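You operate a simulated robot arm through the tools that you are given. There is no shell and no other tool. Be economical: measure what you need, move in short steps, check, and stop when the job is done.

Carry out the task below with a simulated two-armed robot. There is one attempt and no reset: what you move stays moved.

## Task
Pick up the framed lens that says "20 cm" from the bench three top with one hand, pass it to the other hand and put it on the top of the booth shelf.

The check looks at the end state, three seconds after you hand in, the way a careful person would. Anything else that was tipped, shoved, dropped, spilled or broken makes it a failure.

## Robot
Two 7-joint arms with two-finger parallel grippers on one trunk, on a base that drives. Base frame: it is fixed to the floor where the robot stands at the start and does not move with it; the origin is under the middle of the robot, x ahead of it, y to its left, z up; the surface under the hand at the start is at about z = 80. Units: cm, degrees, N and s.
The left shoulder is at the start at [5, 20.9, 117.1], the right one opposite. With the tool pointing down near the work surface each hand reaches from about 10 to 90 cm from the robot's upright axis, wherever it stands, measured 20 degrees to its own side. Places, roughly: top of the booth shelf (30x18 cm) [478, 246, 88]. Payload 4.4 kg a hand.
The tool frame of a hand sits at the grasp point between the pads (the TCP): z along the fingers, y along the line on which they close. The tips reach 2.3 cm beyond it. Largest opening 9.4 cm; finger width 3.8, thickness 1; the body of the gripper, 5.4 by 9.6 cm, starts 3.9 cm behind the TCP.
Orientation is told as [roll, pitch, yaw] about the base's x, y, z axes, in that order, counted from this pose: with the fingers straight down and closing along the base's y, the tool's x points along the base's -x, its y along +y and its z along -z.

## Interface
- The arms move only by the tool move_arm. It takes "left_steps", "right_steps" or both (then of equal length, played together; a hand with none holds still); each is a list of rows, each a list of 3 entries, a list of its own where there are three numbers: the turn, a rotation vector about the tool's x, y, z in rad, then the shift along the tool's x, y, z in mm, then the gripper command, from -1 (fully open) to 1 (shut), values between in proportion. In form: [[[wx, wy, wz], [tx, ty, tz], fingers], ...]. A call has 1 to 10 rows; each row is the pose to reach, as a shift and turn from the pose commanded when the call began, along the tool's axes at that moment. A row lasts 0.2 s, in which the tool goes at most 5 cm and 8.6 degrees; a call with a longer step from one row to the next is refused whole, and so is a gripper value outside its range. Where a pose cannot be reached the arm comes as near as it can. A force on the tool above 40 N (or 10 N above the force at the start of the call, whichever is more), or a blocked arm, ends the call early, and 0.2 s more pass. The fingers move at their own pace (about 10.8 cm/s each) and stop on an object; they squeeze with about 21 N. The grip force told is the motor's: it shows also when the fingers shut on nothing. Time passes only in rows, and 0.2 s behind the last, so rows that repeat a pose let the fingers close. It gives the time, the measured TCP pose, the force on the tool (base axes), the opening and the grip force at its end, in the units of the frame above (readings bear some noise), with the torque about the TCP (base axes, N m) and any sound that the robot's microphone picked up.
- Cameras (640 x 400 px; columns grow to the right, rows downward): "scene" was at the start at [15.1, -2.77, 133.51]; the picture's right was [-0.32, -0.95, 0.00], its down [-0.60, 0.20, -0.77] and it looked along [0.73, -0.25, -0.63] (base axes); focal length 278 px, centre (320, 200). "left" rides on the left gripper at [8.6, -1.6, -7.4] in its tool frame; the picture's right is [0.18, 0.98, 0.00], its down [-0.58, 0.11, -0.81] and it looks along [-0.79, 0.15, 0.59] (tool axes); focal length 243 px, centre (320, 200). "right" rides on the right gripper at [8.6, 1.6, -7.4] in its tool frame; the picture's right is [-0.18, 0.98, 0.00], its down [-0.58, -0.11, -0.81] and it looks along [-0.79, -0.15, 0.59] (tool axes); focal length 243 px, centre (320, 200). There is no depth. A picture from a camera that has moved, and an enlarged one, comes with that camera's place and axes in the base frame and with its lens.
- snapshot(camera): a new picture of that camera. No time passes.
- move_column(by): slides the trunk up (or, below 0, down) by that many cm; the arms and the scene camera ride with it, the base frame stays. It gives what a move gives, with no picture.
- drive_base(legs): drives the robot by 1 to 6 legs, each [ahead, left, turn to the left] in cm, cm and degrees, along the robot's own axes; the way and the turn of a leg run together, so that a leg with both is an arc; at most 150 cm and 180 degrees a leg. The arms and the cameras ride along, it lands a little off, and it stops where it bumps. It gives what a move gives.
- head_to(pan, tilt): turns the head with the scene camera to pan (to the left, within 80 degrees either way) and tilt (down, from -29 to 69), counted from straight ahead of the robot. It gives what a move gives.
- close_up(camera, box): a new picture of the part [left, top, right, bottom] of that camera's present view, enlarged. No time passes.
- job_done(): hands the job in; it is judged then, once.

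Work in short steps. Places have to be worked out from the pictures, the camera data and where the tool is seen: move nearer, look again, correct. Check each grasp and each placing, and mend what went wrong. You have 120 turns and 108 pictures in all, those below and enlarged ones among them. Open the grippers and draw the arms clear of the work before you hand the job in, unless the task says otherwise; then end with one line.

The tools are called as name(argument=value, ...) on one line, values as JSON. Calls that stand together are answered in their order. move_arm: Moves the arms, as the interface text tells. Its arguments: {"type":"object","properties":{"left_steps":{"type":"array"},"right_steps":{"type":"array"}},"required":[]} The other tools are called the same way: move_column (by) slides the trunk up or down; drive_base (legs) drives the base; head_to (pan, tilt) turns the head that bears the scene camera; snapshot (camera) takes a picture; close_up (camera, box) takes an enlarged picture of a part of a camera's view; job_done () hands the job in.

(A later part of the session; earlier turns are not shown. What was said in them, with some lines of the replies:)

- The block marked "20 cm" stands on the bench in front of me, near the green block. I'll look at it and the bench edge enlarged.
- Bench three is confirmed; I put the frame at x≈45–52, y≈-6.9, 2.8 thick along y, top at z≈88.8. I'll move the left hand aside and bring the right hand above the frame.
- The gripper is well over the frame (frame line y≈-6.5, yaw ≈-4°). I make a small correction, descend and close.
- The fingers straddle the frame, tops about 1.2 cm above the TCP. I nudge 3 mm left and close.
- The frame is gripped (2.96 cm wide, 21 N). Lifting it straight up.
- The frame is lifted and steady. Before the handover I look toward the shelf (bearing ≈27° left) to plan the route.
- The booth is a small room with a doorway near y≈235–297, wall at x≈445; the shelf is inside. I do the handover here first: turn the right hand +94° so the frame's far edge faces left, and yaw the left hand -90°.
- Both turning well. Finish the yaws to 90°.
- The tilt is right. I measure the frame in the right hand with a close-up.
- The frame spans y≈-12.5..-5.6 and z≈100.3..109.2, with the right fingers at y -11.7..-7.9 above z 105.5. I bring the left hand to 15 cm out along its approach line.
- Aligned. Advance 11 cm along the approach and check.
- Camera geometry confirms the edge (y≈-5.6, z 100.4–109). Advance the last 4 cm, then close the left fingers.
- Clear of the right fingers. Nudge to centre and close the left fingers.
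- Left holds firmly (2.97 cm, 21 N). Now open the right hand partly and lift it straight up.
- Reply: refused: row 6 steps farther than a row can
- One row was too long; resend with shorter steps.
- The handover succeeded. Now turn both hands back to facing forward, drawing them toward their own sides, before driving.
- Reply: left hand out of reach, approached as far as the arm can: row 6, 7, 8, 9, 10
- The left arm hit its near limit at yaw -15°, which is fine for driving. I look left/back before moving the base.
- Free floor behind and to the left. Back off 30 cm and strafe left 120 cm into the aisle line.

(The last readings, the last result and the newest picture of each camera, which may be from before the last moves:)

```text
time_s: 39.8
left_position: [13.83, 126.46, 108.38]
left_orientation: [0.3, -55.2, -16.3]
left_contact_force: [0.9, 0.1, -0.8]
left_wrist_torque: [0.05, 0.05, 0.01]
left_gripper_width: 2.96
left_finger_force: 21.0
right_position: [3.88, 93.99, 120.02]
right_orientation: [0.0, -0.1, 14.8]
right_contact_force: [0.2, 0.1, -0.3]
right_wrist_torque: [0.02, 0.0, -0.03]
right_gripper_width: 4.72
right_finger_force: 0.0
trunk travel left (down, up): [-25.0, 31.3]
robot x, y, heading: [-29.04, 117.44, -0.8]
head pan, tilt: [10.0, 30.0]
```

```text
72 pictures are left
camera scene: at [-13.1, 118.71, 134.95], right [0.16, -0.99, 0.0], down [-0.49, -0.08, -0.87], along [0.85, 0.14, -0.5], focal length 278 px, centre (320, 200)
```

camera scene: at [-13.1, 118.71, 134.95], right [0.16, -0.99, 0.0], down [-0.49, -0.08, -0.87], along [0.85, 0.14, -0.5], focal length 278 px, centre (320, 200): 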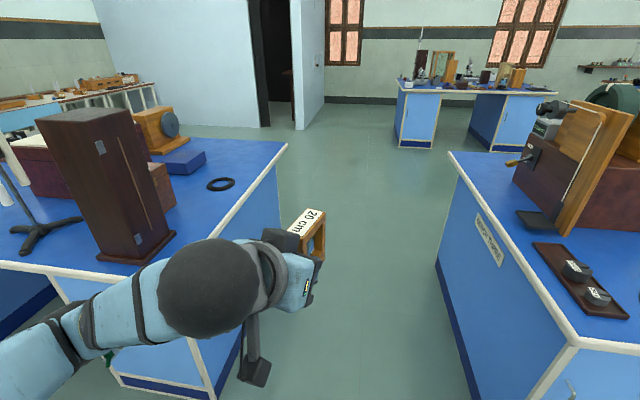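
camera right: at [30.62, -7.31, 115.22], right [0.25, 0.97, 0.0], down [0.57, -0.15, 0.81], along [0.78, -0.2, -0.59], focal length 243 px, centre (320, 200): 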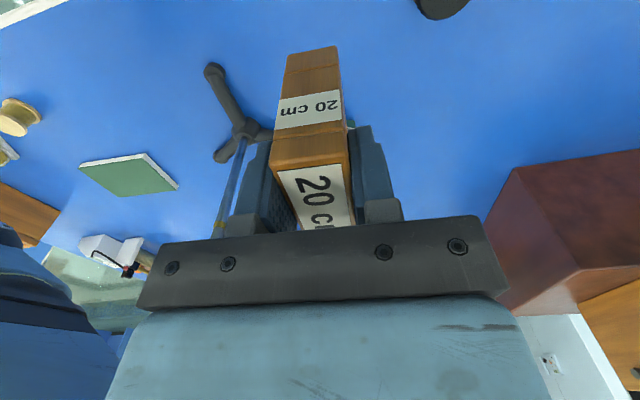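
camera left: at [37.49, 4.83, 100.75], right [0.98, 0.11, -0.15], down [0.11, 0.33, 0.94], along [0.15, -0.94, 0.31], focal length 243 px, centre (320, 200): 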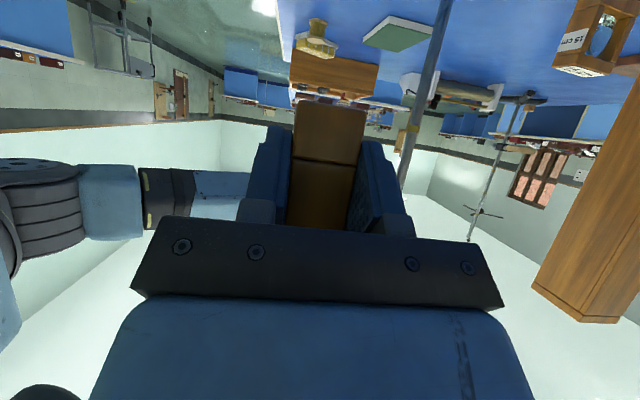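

The aisle is clear (bench edges y≈71 and 163). Drive ahead about 240 cm with a slight right offset.

drive_base(legs=[[120, -3, 0.8], [120, 0, 0]])

head_to(pan=35, tilt=20)

snapshot(camera="scene")

```text
time_s: 43.3
left_position: [75.27, 124.57, 108.72]
left_orientation: [0.0, -55.6, -16.2]
left_contact_force: [-0.2, -0.6, -0.2]
left_wrist_torque: [0.05, 0.01, -0.01]
left_gripper_width: 3.02
left_finger_force: 21.3
right_position: [64.81, 92.08, 120.12]
right_orientation: [-0.2, 0.8, 13.7]
right_contact_force: [1.0, 0.6, -0.7]
right_wrist_torque: [0.02, -0.02, -0.01]
right_gripper_width: 4.72
right_finger_force: 0.1
trunk travel left (down, up): [-25.0, 31.3]
robot x, y, heading: [32.63, 115.05, -1.0]
head pan, tilt: [10.0, 30.0]
stopped in leg 1: the robot was blocked; the commanded pose is now the measured one
```

```text
time_s: 44.2
left_position: [75.16, 124.65, 108.71]
left_orientation: [-0.2, -55.7, -16.2]
left_contact_force: [0.2, -0.3, -1.4]
left_wrist_torque: [0.03, 0.03, -0.02]
left_gripper_width: 2.98
left_finger_force: 20.9
right_position: [64.86, 92.04, 119.96]
right_orientation: [-0.4, 0.7, 13.8]
right_contact_force: [0.1, 0.8, 0.7]
right_wrist_torque: [0.02, -0.01, -0.05]
right_gripper_width: 4.7
right_finger_force: 0.1
trunk travel left (down, up): [-25.0, 31.3]
robot x, y, heading: [32.92, 115.08, -1.0]
head pan, tilt: [35.0, 20.0]
```

```text
71 pictures are left
camera scene: at [46.64, 121.01, 136.66], right [0.56, -0.83, 0.01], down [-0.28, -0.2, -0.94], along [0.78, 0.52, -0.34], focal length 278 px, centre (320, 200)
```

scene: 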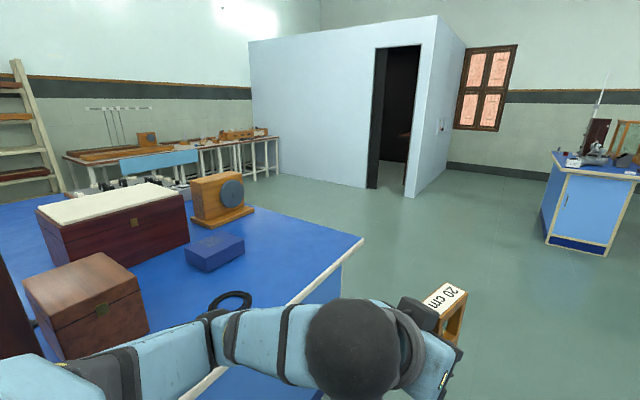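

The robot was blocked at x≈33. I look down to both sides for the contact.

head_to(pan=75, tilt=50)

snapshot(camera="scene")

head_to(pan=-60, tilt=50)

snapshot(camera="scene")

```text
time_s: 45.3
left_position: [75.17, 124.59, 108.67]
left_orientation: [-0.1, -55.7, -16.1]
left_contact_force: [0.0, -0.1, -0.7]
left_wrist_torque: [0.02, 0.06, -0.03]
left_gripper_width: 3.01
left_finger_force: 20.8
right_position: [64.78, 92.0, 120.07]
right_orientation: [-0.3, 0.5, 13.8]
right_contact_force: [0.3, 0.2, -0.3]
right_wrist_torque: [0.01, -0.01, 0.0]
right_gripper_width: 4.71
right_finger_force: 0.0
trunk travel left (down, up): [-25.0, 31.3]
robot x, y, heading: [32.9, 115.29, -0.8]
head pan, tilt: [75.0, 50.0]
```

```text
70 pictures are left
camera scene: at [41.07, 123.17, 132.04], right [0.96, -0.28, 0.01], down [-0.21, -0.74, -0.64], along [0.19, 0.61, -0.77], focal length 278 px, centre (320, 200)
```

scene: 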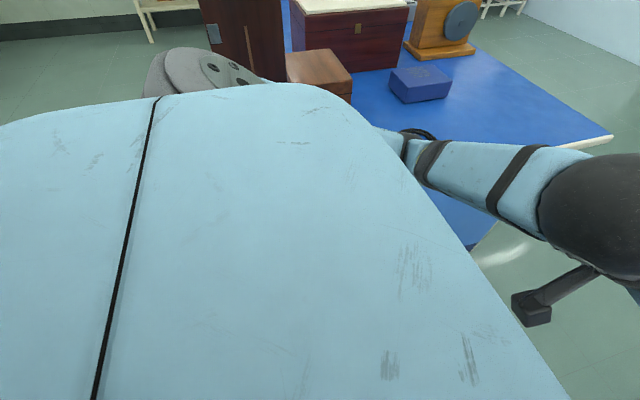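

```text
time_s: 47.4
left_position: [75.18, 124.57, 108.76]
left_orientation: [-0.1, -55.7, -16.1]
left_contact_force: [0.3, 0.3, -1.5]
left_wrist_torque: [0.01, 0.06, 0.0]
left_gripper_width: 3.01
left_finger_force: 20.9
right_position: [64.74, 92.0, 120.01]
right_orientation: [-0.3, 0.6, 13.8]
right_contact_force: [-1.0, -1.3, 0.5]
right_wrist_torque: [0.02, 0.0, -0.04]
right_gripper_width: 4.7
right_finger_force: 0.0
trunk travel left (down, up): [-25.0, 31.3]
robot x, y, heading: [32.96, 114.94, -1.1]
head pan, tilt: [-60.0, 50.0]
```

```text
69 pictures are left
camera scene: at [42.63, 109.03, 132.14], right [-0.88, -0.48, -0.01], down [-0.36, 0.67, -0.65], along [0.32, -0.57, -0.76], focal length 278 px, centre (320, 200)
```

scene: 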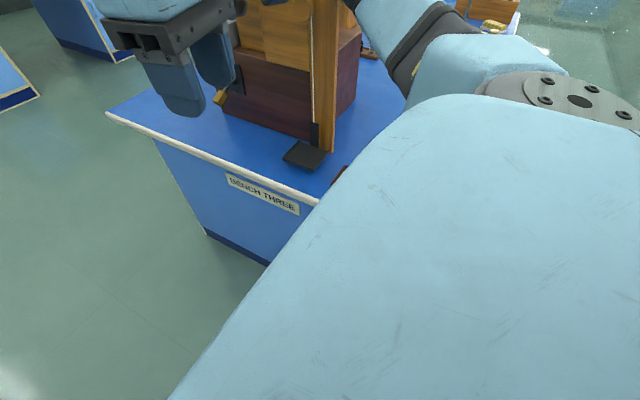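

Most likely the left elbow hit the end of the left bench. I back off 10 cm, raise the trunk and stretch both hands forward so the elbows tuck in.

drive_base(legs=[[-14, 2, 0.9]])

move_column(by=15)

move_arm(left_steps=[[[-0.055, 0, -0.038], [-28, 12, 41], 1], [[-0.11, 0, -0.077], [-57, 25, 82], 1], [[-0.165, 0, -0.115], [-86, 37, 123], 1], [[-0.22, 0, -0.154], [-115, 50, 164], 1], [[-0.22, 0, -0.154], [-115, 50, 164], 1]], right_steps=[[[0, 0, 0.06], [-40, -10, 0], 0], [[0, 0, 0.12], [-80, -20, 0], 0], [[0, 0, 0.18], [-120, -30, 0], 0], [[0, 0, 0.24], [-160, -40, 0], 0], [[0, 0, 0.24], [-200, -40, 0], 0]])

head_to(pan=45, tilt=45)

snapshot(camera="scene")

head_to(pan=-45, tilt=45)

snapshot(camera="scene")

```text
time_s: 48.8
left_position: [62.27, 126.85, 108.35]
left_orientation: [0.4, -55.1, -15.7]
left_contact_force: [0.4, 0.6, -1.6]
left_wrist_torque: [0.03, 0.03, 0.02]
left_gripper_width: 2.99
left_finger_force: 21.5
right_position: [52.43, 93.98, 119.52]
right_orientation: [0.2, 1.0, 14.6]
right_contact_force: [-0.9, 0.3, -0.3]
right_wrist_torque: [-0.01, -0.02, -0.01]
right_gripper_width: 4.7
right_finger_force: 0.1
trunk travel left (down, up): [-25.0, 31.3]
robot x, y, heading: [19.52, 117.41, -0.0]
head pan, tilt: [-60.0, 50.0]
```

```text
time_s: 50.5
left_position: [62.21, 126.74, 123.44]
left_orientation: [0.3, -55.1, -15.5]
left_contact_force: [0.1, -0.2, -1.3]
left_wrist_torque: [0.02, 0.02, -0.01]
left_gripper_width: 2.99
left_finger_force: 20.6
right_position: [52.57, 94.15, 134.4]
right_orientation: [0.1, 1.1, 14.6]
right_contact_force: [-0.7, 0.1, 0.0]
right_wrist_torque: [0.01, -0.02, 0.0]
right_gripper_width: 4.7
right_finger_force: 0.1
trunk travel left (down, up): [-40.0, 16.3]
robot x, y, heading: [19.31, 117.42, -0.5]
head pan, tilt: [-60.0, 50.0]
```

```text
refused: row 1 steps farther than a row can; nothing moved
```

```text
time_s: 52.3
left_position: [62.17, 126.81, 123.44]
left_orientation: [0.4, -55.0, -15.5]
left_contact_force: [0.3, -0.3, -1.7]
left_wrist_torque: [0.0, 0.04, 0.0]
left_gripper_width: 2.99
left_finger_force: 21.5
right_position: [52.58, 93.93, 134.41]
right_orientation: [0.3, 1.1, 14.6]
right_contact_force: [-0.1, 0.3, -0.4]
right_wrist_torque: [0.02, 0.0, 0.02]
right_gripper_width: 4.7
right_finger_force: 0.1
trunk travel left (down, up): [-40.0, 16.3]
robot x, y, heading: [19.35, 117.47, -0.3]
head pan, tilt: [45.0, 45.0]
```

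```text
68 pictures are left
camera scene: at [32.2, 123.0, 147.69], right [0.7, -0.71, 0.0], down [-0.5, -0.5, -0.71], along [0.5, 0.5, -0.71], focal length 278 px, centre (320, 200)
```

scene: 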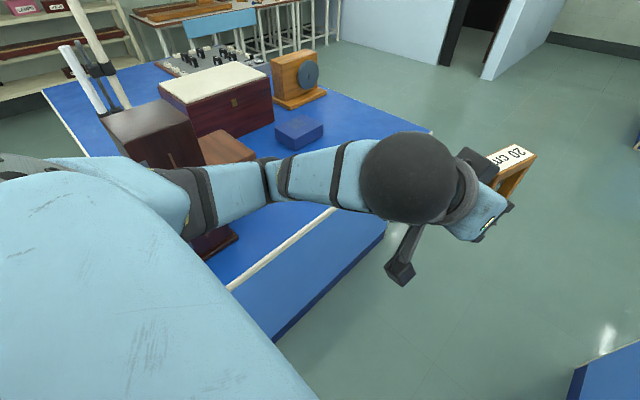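

```text
time_s: 54.0
left_position: [62.15, 126.79, 123.48]
left_orientation: [0.3, -55.1, -15.6]
left_contact_force: [0.0, -0.9, -1.2]
left_wrist_torque: [0.04, 0.03, 0.0]
left_gripper_width: 2.99
left_finger_force: 20.7
right_position: [52.5, 93.97, 134.51]
right_orientation: [0.2, 1.1, 14.6]
right_contact_force: [0.7, -0.3, -1.1]
right_wrist_torque: [0.02, -0.02, 0.04]
right_gripper_width: 4.69
right_finger_force: 0.1
trunk travel left (down, up): [-40.0, 16.3]
robot x, y, heading: [19.56, 117.63, -0.1]
head pan, tilt: [-45.0, 45.0]
```

```text
67 pictures are left
camera scene: at [32.13, 111.51, 147.69], right [-0.71, -0.7, 0.0], down [-0.5, 0.5, -0.71], along [0.5, -0.5, -0.71], focal length 278 px, centre (320, 200)
```

scene: 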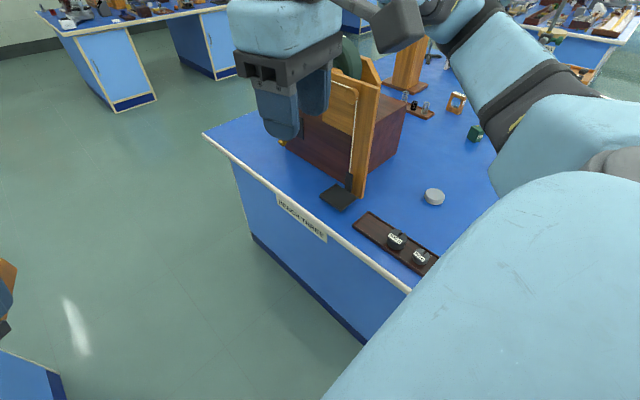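

Everything is still standing. Resend the arm extension with smaller steps.

move_arm(left_steps=[[[-0.04, 0, -0.026], [-19, 8, 27], 1], [[-0.08, 0, -0.052], [-38, 17, 55], 1], [[-0.11, 0, -0.077], [-57, 25, 82], 1], [[-0.15, 0, -0.1], [-77, 33, 110], 1], [[-0.19, 0, -0.13], [-96, 42, 137], 1], [[-0.22, 0, -0.154], [-115, 50, 164], 1], [[-0.22, 0, -0.154], [-115, 50, 164], 1]], right_steps=[[[0, 0, 0.04], [-33, -7, 0], 0], [[0, 0, 0.08], [-66, -14, 0], 0], [[0, 0, 0.12], [-100, -20, 0], 0], [[0, 0, 0.16], [-133, -27, 0], 0], [[0, 0, 0.2], [-166, -34, 0], 0], [[0, 0, 0.24], [-200, -40, 0], 0], [[0, 0, 0.24], [-200, -40, 0], 0]])

head_to(pan=0, tilt=55)

snapshot(camera="scene")

```text
time_s: 55.6
left_position: [82.95, 126.49, 123.43]
left_orientation: [0.3, -55.2, -0.1]
left_contact_force: [0.0, 1.2, -1.4]
left_wrist_torque: [-0.02, 0.05, -0.02]
left_gripper_width: 2.99
left_finger_force: 21.0
right_position: [72.88, 95.35, 134.25]
right_orientation: [-0.1, 1.0, 0.9]
right_contact_force: [0.2, 0.4, 0.6]
right_wrist_torque: [-0.01, -0.06, 0.01]
right_gripper_width: 4.7
right_finger_force: 0.1
trunk travel left (down, up): [-40.0, 16.3]
robot x, y, heading: [19.48, 117.25, -0.4]
head pan, tilt: [-45.0, 45.0]
```

```text
time_s: 56.7
left_position: [82.96, 126.46, 123.42]
left_orientation: [0.2, -55.1, -0.2]
left_contact_force: [-0.4, 0.3, -0.9]
left_wrist_torque: [0.03, 0.03, 0.02]
left_gripper_width: 2.99
left_finger_force: 20.9
right_position: [72.91, 95.28, 134.28]
right_orientation: [0.1, 1.1, 0.9]
right_contact_force: [0.6, 0.1, -0.2]
right_wrist_torque: [0.03, -0.01, 0.01]
right_gripper_width: 4.68
right_finger_force: 0.0
trunk travel left (down, up): [-40.0, 16.3]
robot x, y, heading: [19.48, 117.21, -0.3]
head pan, tilt: [0.0, 55.0]
```

```text
66 pictures are left
camera scene: at [33.62, 117.24, 146.35], right [-0.01, -1.0, 0.0], down [-0.82, 0.01, -0.57], along [0.57, 0.0, -0.82], focal length 278 px, centre (320, 200)
```

scene: 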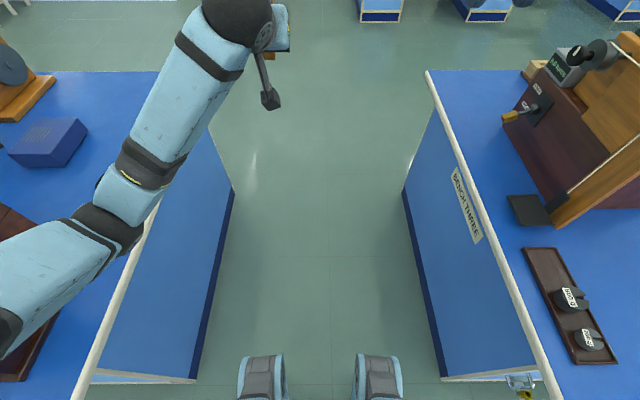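

The aisle ahead is clear and the arms are now high and narrower. Drive ahead 40 cm as a test.

drive_base(legs=[[40, -1, 0.3]])

snapshot(camera="scene")

```text
time_s: 59.2
left_position: [122.54, 126.88, 123.34]
left_orientation: [0.3, -55.1, 0.9]
left_contact_force: [-0.5, -0.3, -1.5]
left_wrist_torque: [-0.01, -0.01, 0.0]
left_gripper_width: 2.96
left_finger_force: 21.2
right_position: [113.07, 95.36, 134.22]
right_orientation: [0.0, 1.0, 2.0]
right_contact_force: [-0.3, 0.4, -0.6]
right_wrist_torque: [0.0, 0.01, -0.03]
right_gripper_width: 4.69
right_finger_force: 0.2
trunk travel left (down, up): [-40.0, 16.3]
robot x, y, heading: [59.27, 116.21, 0.8]
head pan, tilt: [0.0, 55.0]
```

```text
65 pictures are left
camera scene: at [73.38, 116.64, 146.35], right [0.01, -1.0, 0.0], down [-0.82, -0.01, -0.57], along [0.57, 0.01, -0.82], focal length 278 px, centre (320, 200)
```

scene: 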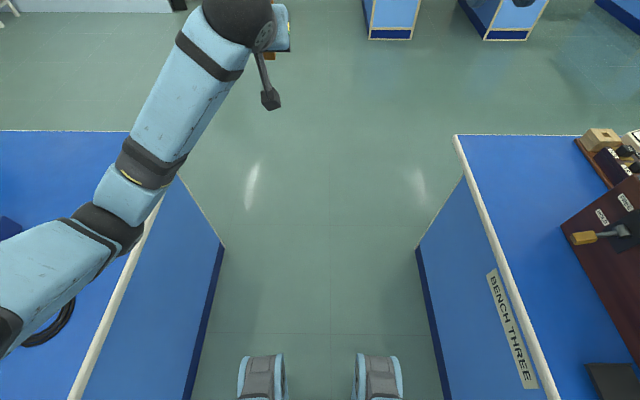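

It passed. Continue ahead 150 cm out of the aisle.

drive_base(legs=[[75, 0, -0.8], [75, 0, 0]])

head_to(pan=35, tilt=22)

snapshot(camera="scene")

```text
time_s: 67.0
left_position: [274.11, 118.35, 123.26]
left_orientation: [0.2, -55.2, -3.1]
left_contact_force: [-0.5, -0.3, -0.8]
left_wrist_torque: [-0.01, 0.0, -0.04]
left_gripper_width: 2.99
left_finger_force: 20.6
right_position: [262.56, 87.67, 134.17]
right_orientation: [0.0, 1.0, -1.8]
right_contact_force: [0.8, -0.4, 0.4]
right_wrist_torque: [0.02, -0.04, 0.0]
right_gripper_width: 4.71
right_finger_force: 0.2
trunk travel left (down, up): [-40.0, 16.3]
robot x, y, heading: [210.0, 112.43, -3.2]
head pan, tilt: [0.0, 55.0]
```

```text
time_s: 68.0
left_position: [274.17, 118.36, 123.37]
left_orientation: [0.3, -55.1, -3.0]
left_contact_force: [-0.3, -1.3, -1.0]
left_wrist_torque: [0.01, 0.02, -0.01]
left_gripper_width: 2.99
left_finger_force: 21.1
right_position: [262.55, 87.67, 134.23]
right_orientation: [0.0, 1.2, -1.8]
right_contact_force: [-0.6, -0.3, -0.7]
right_wrist_torque: [-0.01, 0.03, 0.0]
right_gripper_width: 4.71
right_finger_force: 0.0
trunk travel left (down, up): [-40.0, 16.3]
robot x, y, heading: [210.54, 112.53, -3.0]
head pan, tilt: [35.0, 22.0]
```

```text
64 pictures are left
camera scene: at [225.08, 116.9, 151.23], right [0.53, -0.85, 0.0], down [-0.32, -0.2, -0.93], along [0.79, 0.49, -0.38], focal length 278 px, centre (320, 200)
```

scene: 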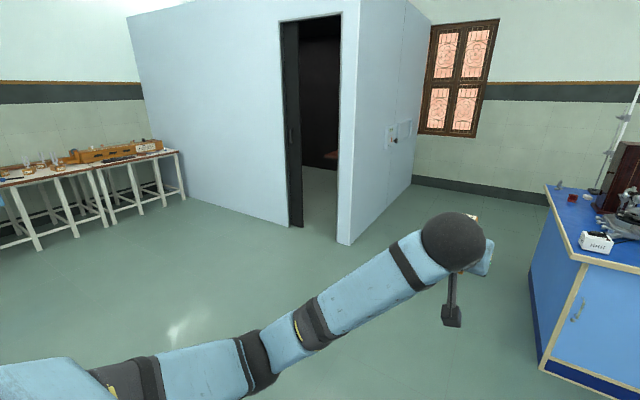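

Route is open. Move diagonally to stand in front of the doorway, about 95 cm from the wall, straightening heading.

drive_base(legs=[[0, 0, 3.1], [70, 78, 0], [65, 78, 0]])

head_to(pan=-8, tilt=25)

snapshot(camera="scene")

```text
time_s: 82.5
left_position: [407.75, 281.66, 123.48]
left_orientation: [0.3, -55.1, 1.3]
left_contact_force: [-1.2, 0.2, -2.1]
left_wrist_torque: [0.0, 0.06, -0.02]
left_gripper_width: 2.98
left_finger_force: 20.8
right_position: [398.5, 250.25, 134.14]
right_orientation: [-0.1, 1.1, 2.4]
right_contact_force: [-0.6, -1.4, -0.1]
right_wrist_torque: [0.02, -0.02, -0.03]
right_gripper_width: 4.72
right_finger_force: 0.0
trunk travel left (down, up): [-40.0, 16.3]
robot x, y, heading: [344.74, 271.0, 1.3]
head pan, tilt: [35.0, 22.0]
```

```text
time_s: 83.6
left_position: [407.82, 281.77, 123.45]
left_orientation: [0.3, -55.1, 1.3]
left_contact_force: [0.3, -0.8, -1.0]
left_wrist_torque: [-0.02, 0.02, 0.02]
left_gripper_width: 2.98
left_finger_force: 21.2
right_position: [398.56, 250.26, 134.14]
right_orientation: [0.0, 1.2, 2.4]
right_contact_force: [0.6, 0.0, 0.0]
right_wrist_torque: [0.0, 0.02, -0.02]
right_gripper_width: 4.67
right_finger_force: 0.0
trunk travel left (down, up): [-40.0, 16.3]
robot x, y, heading: [344.65, 270.83, 1.3]
head pan, tilt: [-8.0, 25.0]
```

```text
63 pictures are left
camera scene: at [360.68, 269.98, 150.75], right [-0.12, -0.99, 0.0], down [-0.42, 0.05, -0.91], along [0.9, -0.11, -0.42], focal length 278 px, centre (320, 200)
```

scene: 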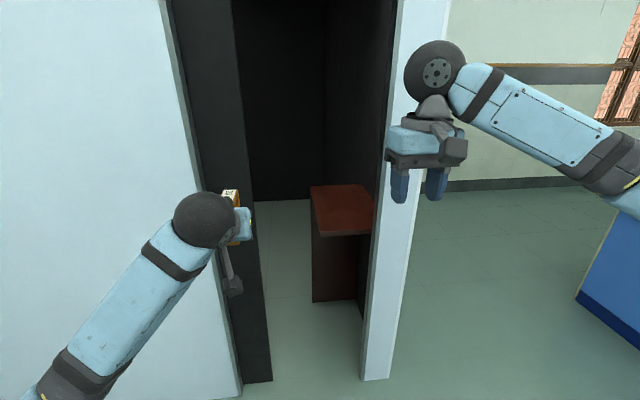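

The shelf is visible just inside the doorway on the right. Enlarge it.

close_up(camera="scene", box=[220, 150, 420, 275])

```text
3.20 times, centred on (320, 212) of scene
camera zoom: at [360.68, 269.98, 150.75], right [-0.12, -0.99, 0.0], down [-0.42, 0.05, -0.91], along [0.9, -0.11, -0.42], focal length 891 px, centre (320, 160)
```

zoom: 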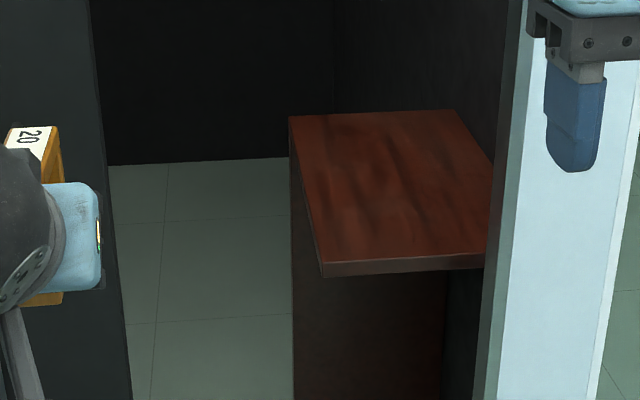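

The shelf board is empty, front edge near x≈462, y≈225–257; the clear opening is about y 237–284. I retract the right hand and then drive to about (393, 243).

move_arm(right_steps=[[[0, 0, 0], [45, -10, 0], 0], [[0, 0, 0], [90, -20, 0], 0], [[0, 0, 0], [135, -35, 0], 0], [[0, 0, 0], [180, -50, 0], 0], [[0, 0, 0], [220, -70, 0], 0]])

drive_base(legs=[[0, -27, -1.3], [25, 0, 0]])

snapshot(camera="scene")

```text
time_s: 84.8
left_position: [407.65, 281.62, 123.51]
left_orientation: [0.4, -55.2, 1.2]
left_contact_force: [-0.8, -0.8, -1.3]
left_wrist_torque: [0.0, 0.05, 0.02]
left_gripper_width: 2.99
left_finger_force: 21.2
right_position: [376.83, 242.39, 134.6]
right_orientation: [-0.1, 1.1, 2.4]
right_contact_force: [0.1, -0.7, 0.7]
right_wrist_torque: [-0.02, -0.04, 0.01]
right_gripper_width: 4.68
right_finger_force: 0.0
trunk travel left (down, up): [-40.0, 16.3]
robot x, y, heading: [344.49, 271.03, 1.6]
head pan, tilt: [-8.0, 25.0]
```

```text
time_s: 89.1
left_position: [432.76, 255.91, 123.4]
left_orientation: [0.3, -55.2, 1.0]
left_contact_force: [0.5, 0.9, -1.1]
left_wrist_torque: [0.05, 0.0, 0.0]
left_gripper_width: 2.98
left_finger_force: 20.3
right_position: [401.95, 216.81, 134.64]
right_orientation: [0.0, 0.9, 2.2]
right_contact_force: [-0.3, 0.2, 0.6]
right_wrist_torque: [0.02, 0.0, 0.02]
right_gripper_width: 4.71
right_finger_force: 0.0
trunk travel left (down, up): [-40.0, 16.3]
robot x, y, heading: [369.67, 245.49, 0.7]
head pan, tilt: [-8.0, 25.0]
```

```text
61 pictures are left
camera scene: at [385.59, 244.31, 150.75], right [-0.12, -0.99, 0.0], down [-0.42, 0.05, -0.91], along [0.9, -0.11, -0.42], focal length 278 px, centre (320, 200)
```

scene: 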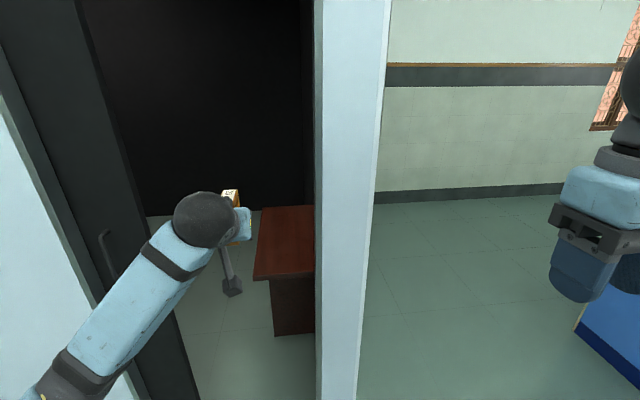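

Shelf corner triangulates consistently (461, 257). Drive ahead 27 cm so the left hand enters the doorway.

drive_base(legs=[[26, -3, -0.8]])

head_to(pan=8, tilt=35)

snapshot(camera="scene")

snapshot(camera="left")

```text
time_s: 90.9
left_position: [458.38, 252.44, 123.43]
left_orientation: [0.1, -55.2, 0.5]
left_contact_force: [1.0, 0.4, -1.0]
left_wrist_torque: [0.0, 0.04, 0.0]
left_gripper_width: 3.0
left_finger_force: 20.7
right_position: [426.98, 213.75, 134.66]
right_orientation: [-0.2, 0.9, 1.7]
right_contact_force: [-0.8, 0.2, 0.0]
right_wrist_torque: [0.0, -0.03, 0.0]
right_gripper_width: 4.69
right_finger_force: 0.1
trunk travel left (down, up): [-40.0, 16.3]
robot x, y, heading: [394.93, 242.35, 0.5]
head pan, tilt: [-8.0, 25.0]
```

```text
time_s: 91.7
left_position: [458.38, 252.55, 123.45]
left_orientation: [0.3, -55.1, 0.4]
left_contact_force: [0.0, 0.2, -1.3]
left_wrist_torque: [0.02, 0.01, -0.03]
left_gripper_width: 2.98
left_finger_force: 20.6
right_position: [427.11, 213.75, 134.59]
right_orientation: [0.0, 0.9, 1.5]
right_contact_force: [-0.1, 0.0, -0.1]
right_wrist_torque: [0.01, 0.0, 0.03]
right_gripper_width: 4.69
right_finger_force: 0.0
trunk travel left (down, up): [-40.0, 16.3]
robot x, y, heading: [395.04, 242.52, 0.3]
head pan, tilt: [8.0, 35.0]
```

```text
60 pictures are left
camera scene: at [410.67, 243.93, 149.18], right [0.14, -0.99, 0.0], down [-0.57, -0.08, -0.82], along [0.81, 0.12, -0.57], focal length 278 px, centre (320, 200)
```

scene: 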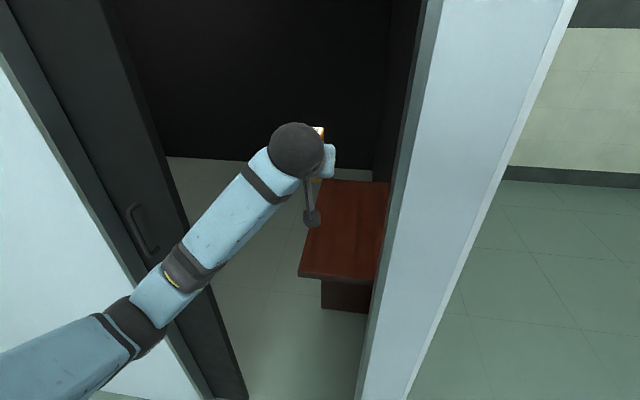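

```text
59 pictures are left
camera left: at [447.29, 250.64, 120.6], right [-0.12, 0.98, -0.15], down [-0.33, 0.1, 0.94], along [0.94, 0.16, 0.31], focal length 243 px, centre (320, 200)
```

left: 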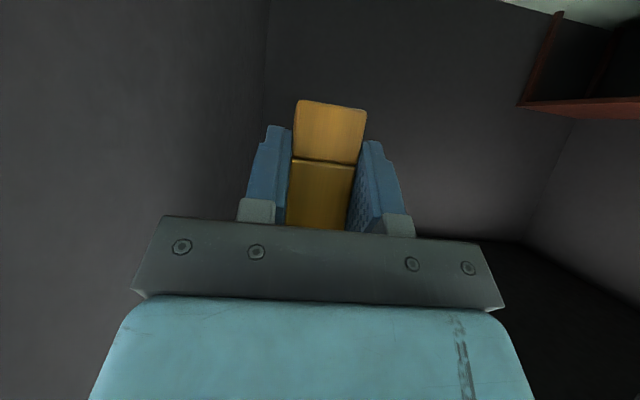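

The hand is inside the doorway; the shelf front edge is at x≈460, left edge y≈257. Move the left hand to about (468.5, 248) high above the board, then lower the trunk by 14.

move_arm(left_steps=[[[0, 0, 0], [-20, -15, 28], 1], [[0, 0, 0], [-40, -30, 56], 1], [[0, 0, 0], [-58, -45, 83], 1], [[0, 0, 0], [-58, -45, 83], 1]])

move_column(by=-14)

snapshot(camera="scene")

snapshot(camera="left")

```text
time_s: 92.7
left_position: [468.61, 248.03, 123.55]
left_orientation: [0.3, -55.2, 0.5]
left_contact_force: [-0.2, -1.0, -0.5]
left_wrist_torque: [-0.01, 0.05, -0.03]
left_gripper_width: 2.98
left_finger_force: 20.6
right_position: [427.02, 213.81, 134.65]
right_orientation: [-0.1, 0.9, 1.5]
right_contact_force: [-0.5, -1.1, 0.0]
right_wrist_torque: [-0.01, 0.01, -0.04]
right_gripper_width: 4.74
right_finger_force: 0.1
trunk travel left (down, up): [-40.0, 16.3]
robot x, y, heading: [395.26, 242.89, 0.5]
head pan, tilt: [8.0, 35.0]
```

```text
time_s: 94.4
left_position: [468.64, 248.02, 109.52]
left_orientation: [0.3, -55.2, 0.6]
left_contact_force: [0.1, -0.1, -0.3]
left_wrist_torque: [0.02, 0.03, 0.0]
left_gripper_width: 2.95
left_finger_force: 20.7
right_position: [427.04, 213.81, 120.59]
right_orientation: [-0.1, 1.0, 1.5]
right_contact_force: [0.0, 0.7, -0.9]
right_wrist_torque: [0.04, 0.01, 0.01]
right_gripper_width: 4.71
right_finger_force: 0.0
trunk travel left (down, up): [-26.0, 30.3]
robot x, y, heading: [394.73, 242.79, 0.5]
head pan, tilt: [8.0, 35.0]
```

```text
58 pictures are left
camera scene: at [410.65, 243.95, 135.18], right [0.15, -0.99, 0.0], down [-0.57, -0.08, -0.82], along [0.81, 0.12, -0.57], focal length 278 px, centre (320, 200)
```

scene: 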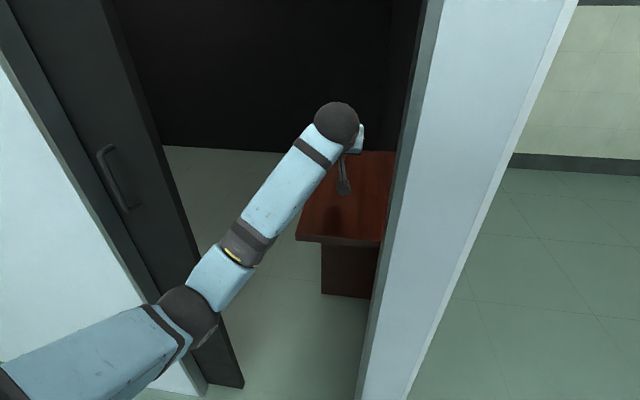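

```text
57 pictures are left
camera left: at [457.47, 246.14, 106.67], right [-0.12, 0.98, -0.15], down [-0.33, 0.1, 0.94], along [0.94, 0.16, 0.31], focal length 243 px, centre (320, 200)
```

left: 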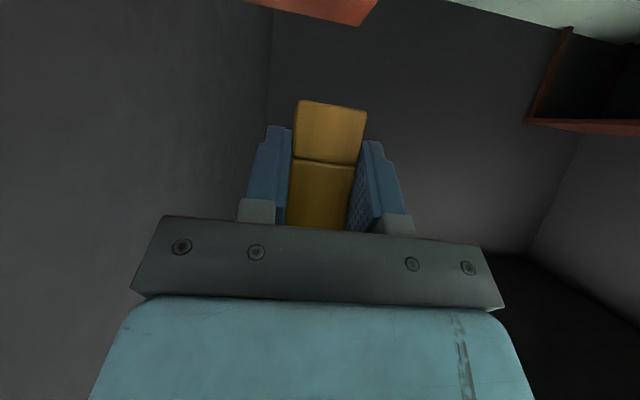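

Geometry is consistent. Lower 14 cm to about 4 cm above the contact height and look.

move_arm(left_steps=[[[0, 0, 0], [33, 0, 23], 1], [[0, 0, 0], [66, 0, 46], 1], [[0, 0, 0], [95, 0, 66], 1], [[0, 0, 0], [115, 0, 80], 1], [[0, 0, 0], [115, 0, 80], 1]])

snapshot(camera="left")

close_up(camera="scene", box=[270, 100, 430, 300])

```text
time_s: 95.6
left_position: [468.53, 248.12, 95.4]
left_orientation: [0.3, -55.2, 0.5]
left_contact_force: [0.1, -0.4, -0.8]
left_wrist_torque: [0.01, 0.02, -0.02]
left_gripper_width: 3.0
left_finger_force: 21.2
right_position: [427.0, 213.7, 120.67]
right_orientation: [0.0, 1.0, 1.6]
right_contact_force: [-0.2, 0.0, 0.5]
right_wrist_torque: [-0.02, -0.03, -0.02]
right_gripper_width: 4.68
right_finger_force: 0.1
trunk travel left (down, up): [-26.0, 30.3]
robot x, y, heading: [395.22, 242.76, 0.4]
head pan, tilt: [8.0, 35.0]
```

```text
56 pictures are left
camera left: at [457.54, 246.21, 92.6], right [-0.12, 0.98, -0.15], down [-0.33, 0.1, 0.94], along [0.94, 0.16, 0.31], focal length 243 px, centre (320, 200)
```

left: 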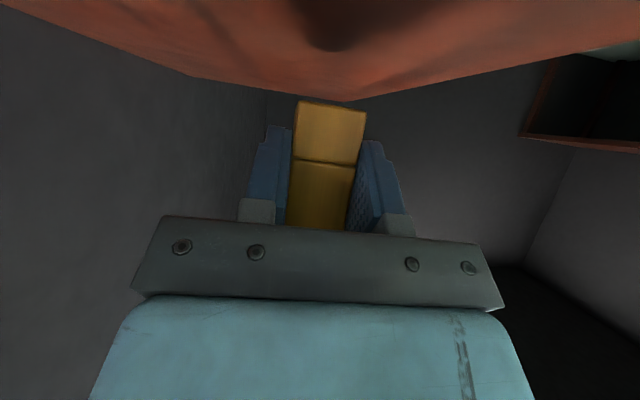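

```text
2.00 times, centred on (350, 200) of scene
camera zoom: at [410.67, 243.94, 135.17], right [0.15, -0.99, 0.0], down [-0.57, -0.08, -0.82], along [0.81, 0.12, -0.57], focal length 557 px, centre (260, 200)
```

zoom: 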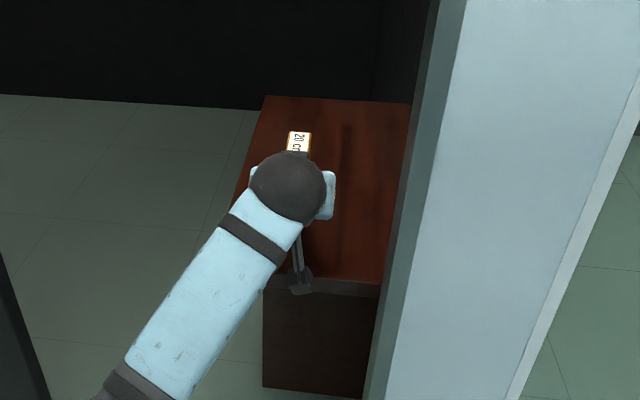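

The frame is over the board; I shift back 8 mm to keep the wrist camera in front of the edge, and lower 3.2 cm.

move_arm(left_steps=[[[0, 0, 0], [10, 0, -2], 1], [[0, 0, 0], [21, 0, 5], 1], [[0, 0, 0], [31, 0, 12], 1], [[0, 0, 0], [31, 0, 12], 1]])

snapshot(camera="left")

close_up(camera="scene", box=[270, 100, 430, 300])

```text
time_s: 96.6
left_position: [467.74, 248.15, 92.02]
left_orientation: [0.3, -55.0, 0.5]
left_contact_force: [-0.4, -0.2, -0.3]
left_wrist_torque: [0.02, 0.01, -0.01]
left_gripper_width: 2.99
left_finger_force: 20.7
right_position: [427.03, 213.75, 120.63]
right_orientation: [0.0, 1.0, 1.7]
right_contact_force: [0.4, 0.9, -0.2]
right_wrist_torque: [0.02, 0.04, -0.03]
right_gripper_width: 4.69
right_finger_force: 0.0
trunk travel left (down, up): [-26.0, 30.3]
robot x, y, heading: [394.91, 242.62, 0.3]
head pan, tilt: [8.0, 35.0]
```

```text
54 pictures are left
camera left: at [456.72, 246.24, 89.29], right [-0.12, 0.98, -0.15], down [-0.33, 0.1, 0.94], along [0.94, 0.16, 0.31], focal length 243 px, centre (320, 200)
```

left: 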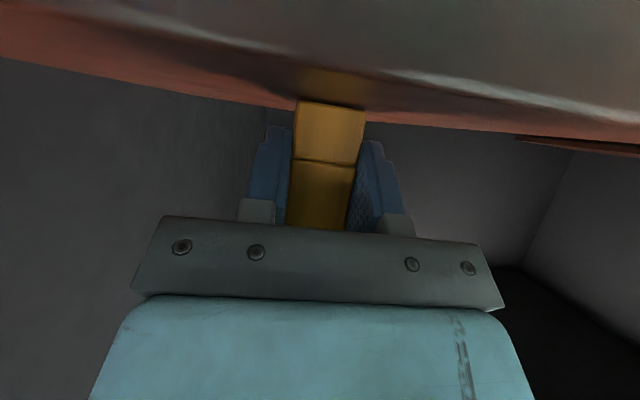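

```text
2.00 times, centred on (350, 200) of scene
camera zoom: at [410.68, 243.94, 135.17], right [0.15, -0.99, 0.0], down [-0.57, -0.08, -0.82], along [0.81, 0.12, -0.57], focal length 557 px, centre (260, 200)
```

zoom: 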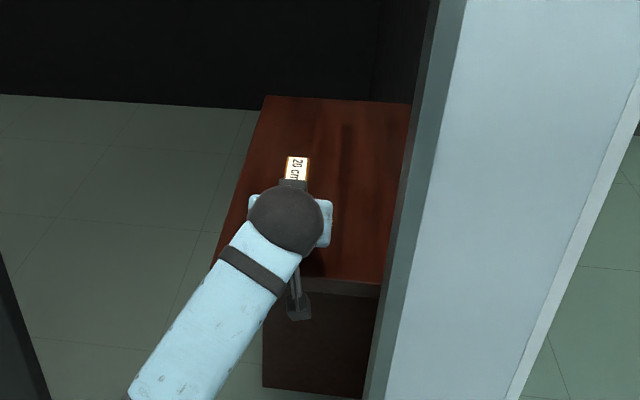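

The frame is just above the surface (its reflection is close). Lower in millimetre steps watching the force.

move_arm(left_steps=[[[0, 0, 0], [1.6, 0, 1.1], 1], [[0, 0, 0], [3.3, 0, 2.3], 1], [[0, 0, 0], [3.3, 0, 2.3], 1]])

close_up(camera="left", box=[220, 40, 440, 180])

```text
time_s: 97.4
left_position: [467.71, 248.13, 91.95]
left_orientation: [0.1, -55.3, 0.6]
left_contact_force: [3.3, 0.5, 7.0]
left_wrist_torque: [-0.05, -0.01, 0.03]
left_gripper_width: 2.97
left_finger_force: 20.9
right_position: [427.11, 213.74, 120.68]
right_orientation: [0.0, 1.0, 1.7]
right_contact_force: [0.6, 0.0, -1.2]
right_wrist_torque: [-0.02, 0.02, -0.01]
right_gripper_width: 4.71
right_finger_force: 0.1
trunk travel left (down, up): [-26.0, 30.3]
robot x, y, heading: [394.88, 242.91, 0.2]
head pan, tilt: [8.0, 35.0]
```

```text
2.86 times, centred on (330, 110) of left
camera zoom: at [456.72, 246.24, 89.11], right [-0.12, 0.98, -0.15], down [-0.33, 0.1, 0.94], along [0.94, 0.16, 0.32], focal length 693 px, centre (291, 457)
```

zoom: 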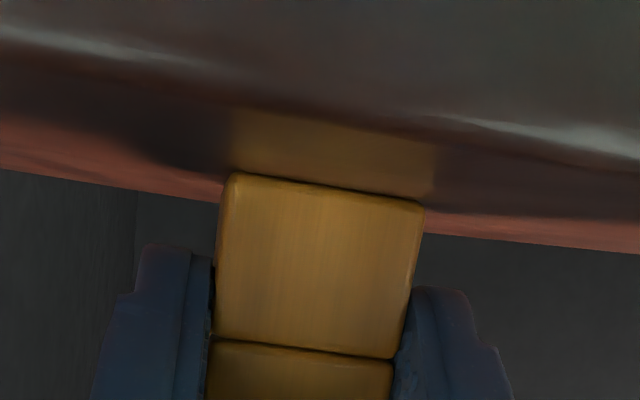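

About 7 N upward: the frame rests on the board. Release gently, then check.

move_arm(left_steps=[[[0, 0, 0], [0, 0, 0], 0.3], [[0, 0, 0], [0, 0, 0], 0.1], [[0, 0, 0], [0, 0, 0], -0.3], [[0, 0, 0], [0, 0, 0], -0.3]])

snapshot(camera="left")

```text
time_s: 98.4
left_position: [467.88, 248.09, 91.78]
left_orientation: [0.2, -55.2, 0.6]
left_contact_force: [0.2, -0.7, -0.2]
left_wrist_torque: [-0.01, -0.02, 0.0]
left_gripper_width: 6.09
left_finger_force: 0.0
right_position: [426.99, 213.8, 120.62]
right_orientation: [0.0, 1.0, 1.6]
right_contact_force: [0.7, -0.4, -0.6]
right_wrist_torque: [0.0, 0.0, -0.01]
right_gripper_width: 4.72
right_finger_force: 0.1
trunk travel left (down, up): [-26.0, 30.3]
robot x, y, heading: [395.12, 242.72, 0.3]
head pan, tilt: [8.0, 35.0]
```

```text
51 pictures are left
camera left: at [456.7, 246.23, 88.97], right [-0.12, 0.98, -0.15], down [-0.33, 0.1, 0.94], along [0.94, 0.16, 0.31], focal length 243 px, centre (320, 200)
```

left: 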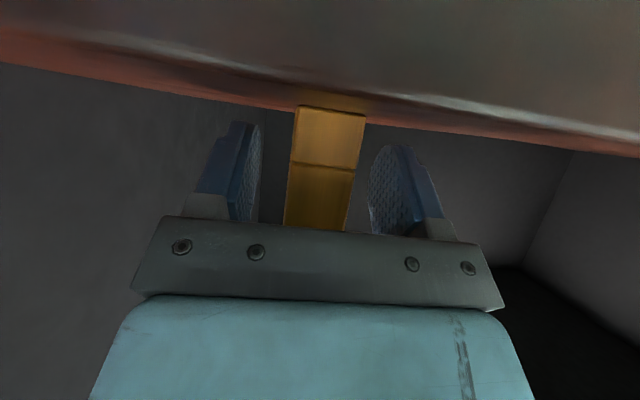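

Released and standing. Withdraw straight back along the fingers, then up.

move_arm(left_steps=[[[0, 0, 0], [0, 0, -20], -0.3], [[0, 0, 0], [0, 0, -50], -0.3], [[0, 0, 0], [0, 0, -85], -0.3], [[0, 0, 0], [0, 0, -120], -0.3], [[0, 0, 0], [-30, 0, -140], -0.3], [[0, 0, 0], [-60, 0, -160], -0.3]])

snapshot(camera="scene")

snapshot(camera="left")

```text
time_s: 100.0
left_position: [458.75, 250.98, 104.31]
left_orientation: [7.0, -55.0, -2.9]
left_contact_force: [-0.3, 1.1, -0.2]
left_wrist_torque: [-0.02, -0.03, 0.01]
left_gripper_width: 6.08
left_finger_force: 0.0
right_position: [426.96, 213.73, 120.61]
right_orientation: [-0.1, 1.0, 1.7]
right_contact_force: [1.2, 1.0, 0.5]
right_wrist_torque: [-0.01, -0.02, 0.01]
right_gripper_width: 4.69
right_finger_force: 0.1
trunk travel left (down, up): [-26.0, 30.3]
robot x, y, heading: [394.96, 242.55, -0.0]
head pan, tilt: [8.0, 35.0]
stopped in row 6 (left hand): the arm was blocked; the commanded pose is now the measured one
```

```text
50 pictures are left
camera scene: at [410.67, 243.97, 135.17], right [0.15, -0.99, 0.0], down [-0.57, -0.08, -0.82], along [0.81, 0.12, -0.57], focal length 278 px, centre (320, 200)
```

scene: 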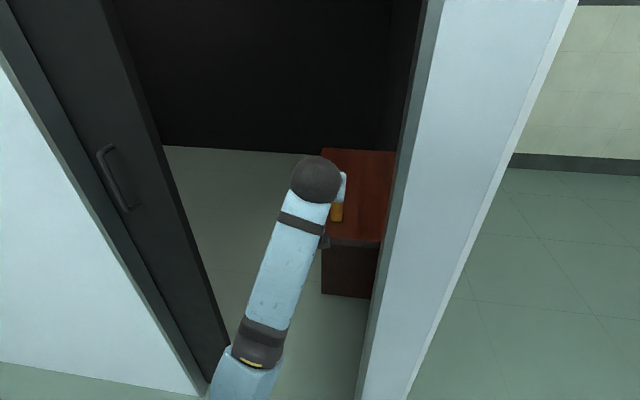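

```text
49 pictures are left
camera left: at [447.69, 248.98, 101.42], right [-0.15, 0.98, -0.08], down [-0.33, 0.03, 0.94], along [0.93, 0.17, 0.32], focal length 243 px, centre (320, 200)
```

left: 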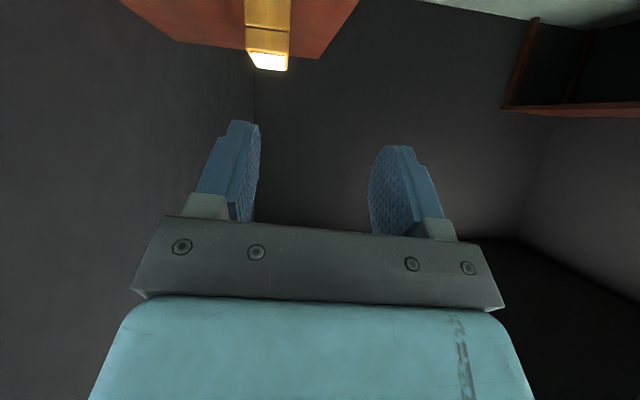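

The frame stands free on the shelf; the arm just met its own limit. I back the base straight out 60 cm and look.

drive_base(legs=[[-60, 0, 0]])

head_to(pan=0, tilt=22)

snapshot(camera="scene")

```text
time_s: 103.3
left_position: [399.39, 250.65, 104.36]
left_orientation: [7.1, -54.9, -3.0]
left_contact_force: [-1.1, -0.3, 0.4]
left_wrist_torque: [-0.01, 0.02, 0.0]
left_gripper_width: 6.14
left_finger_force: 0.1
right_position: [367.92, 213.34, 120.61]
right_orientation: [-0.1, 1.0, 1.7]
right_contact_force: [0.2, 0.0, -0.3]
right_wrist_torque: [-0.01, -0.05, 0.01]
right_gripper_width: 4.71
right_finger_force: 0.1
trunk travel left (down, up): [-26.0, 30.3]
robot x, y, heading: [335.51, 242.32, 0.4]
head pan, tilt: [8.0, 35.0]
```

```text
time_s: 104.1
left_position: [399.52, 250.78, 104.4]
left_orientation: [7.2, -54.9, -2.9]
left_contact_force: [-0.6, 0.2, -0.2]
left_wrist_torque: [0.0, 0.01, -0.02]
left_gripper_width: 6.12
left_finger_force: 0.1
right_position: [367.74, 213.33, 120.58]
right_orientation: [0.0, 1.0, 1.7]
right_contact_force: [-0.7, 0.0, 1.0]
right_wrist_torque: [0.0, 0.03, -0.03]
right_gripper_width: 4.69
right_finger_force: 0.1
trunk travel left (down, up): [-26.0, 30.3]
robot x, y, heading: [335.7, 242.21, 0.4]
head pan, tilt: [0.0, 22.0]
```

```text
48 pictures are left
camera scene: at [351.99, 242.35, 137.23], right [0.01, -1.0, 0.0], down [-0.38, 0.0, -0.93], along [0.93, 0.01, -0.38], focal length 278 px, centre (320, 200)
```

scene: 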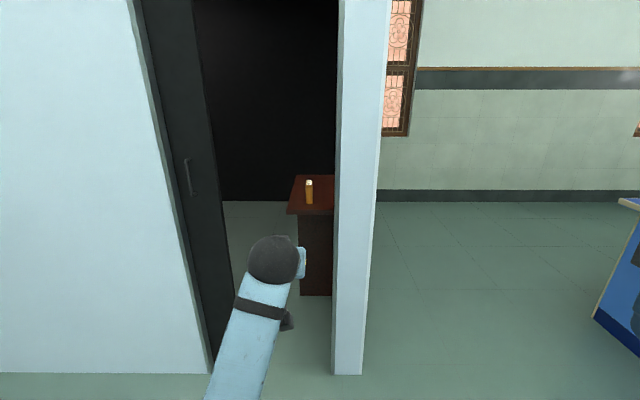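

The frame stands on the shelf top. Enlarge to verify and open both grippers fully.

close_up(camera="scene", box=[270, 160, 350, 225])

move_arm(left_steps=[[[0, 0, 0], [0, 0, 0], -1], [[0, 0, 0], [0, 0, 0], -1]], right_steps=[[[0, 0, 0], [0, 0, 0], -1], [[0, 0, 0], [0, 0, 0], -1]])

```text
6.15 times, centred on (310, 192) of scene
camera zoom: at [351.99, 242.35, 137.23], right [0.01, -1.0, 0.0], down [-0.38, 0.0, -0.93], along [0.93, 0.01, -0.38], focal length 1713 px, centre (382, 246)
```

zoom: 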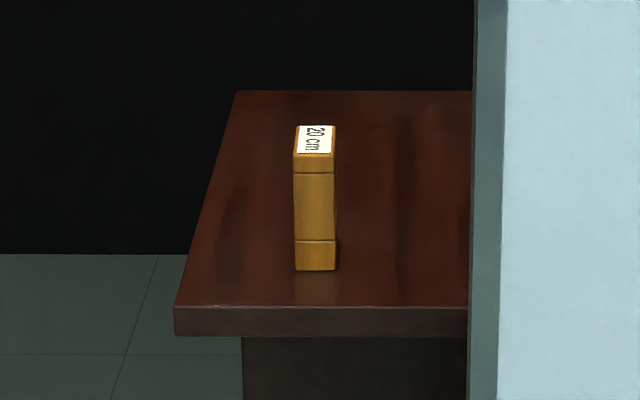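

```text
time_s: 104.7
left_position: [399.47, 250.78, 104.37]
left_orientation: [7.1, -54.9, -2.8]
left_contact_force: [0.5, -0.4, -0.3]
left_wrist_torque: [0.02, 0.0, 0.0]
left_gripper_width: 9.39
left_finger_force: 0.2
right_position: [367.82, 213.35, 120.6]
right_orientation: [0.1, 1.0, 1.6]
right_contact_force: [0.7, 0.0, 0.0]
right_wrist_torque: [0.03, -0.03, 0.02]
right_gripper_width: 9.4
right_finger_force: 0.0
trunk travel left (down, up): [-26.0, 30.3]
robot x, y, heading: [335.8, 242.06, 0.5]
head pan, tilt: [0.0, 22.0]
```

The "20 cm" frame stands upright on the shelf top, both grippers are open and the arms are clear. Handing in.

job_done()

```text
The job is handed in.
```

The "20 cm" framed lens was picked from bench three with the right hand, passed to the left, and now stands upright on top of the booth shelf; the robot bumped to a stop once in the aisle, and nothing looked moved in the pictures taken afterwards.
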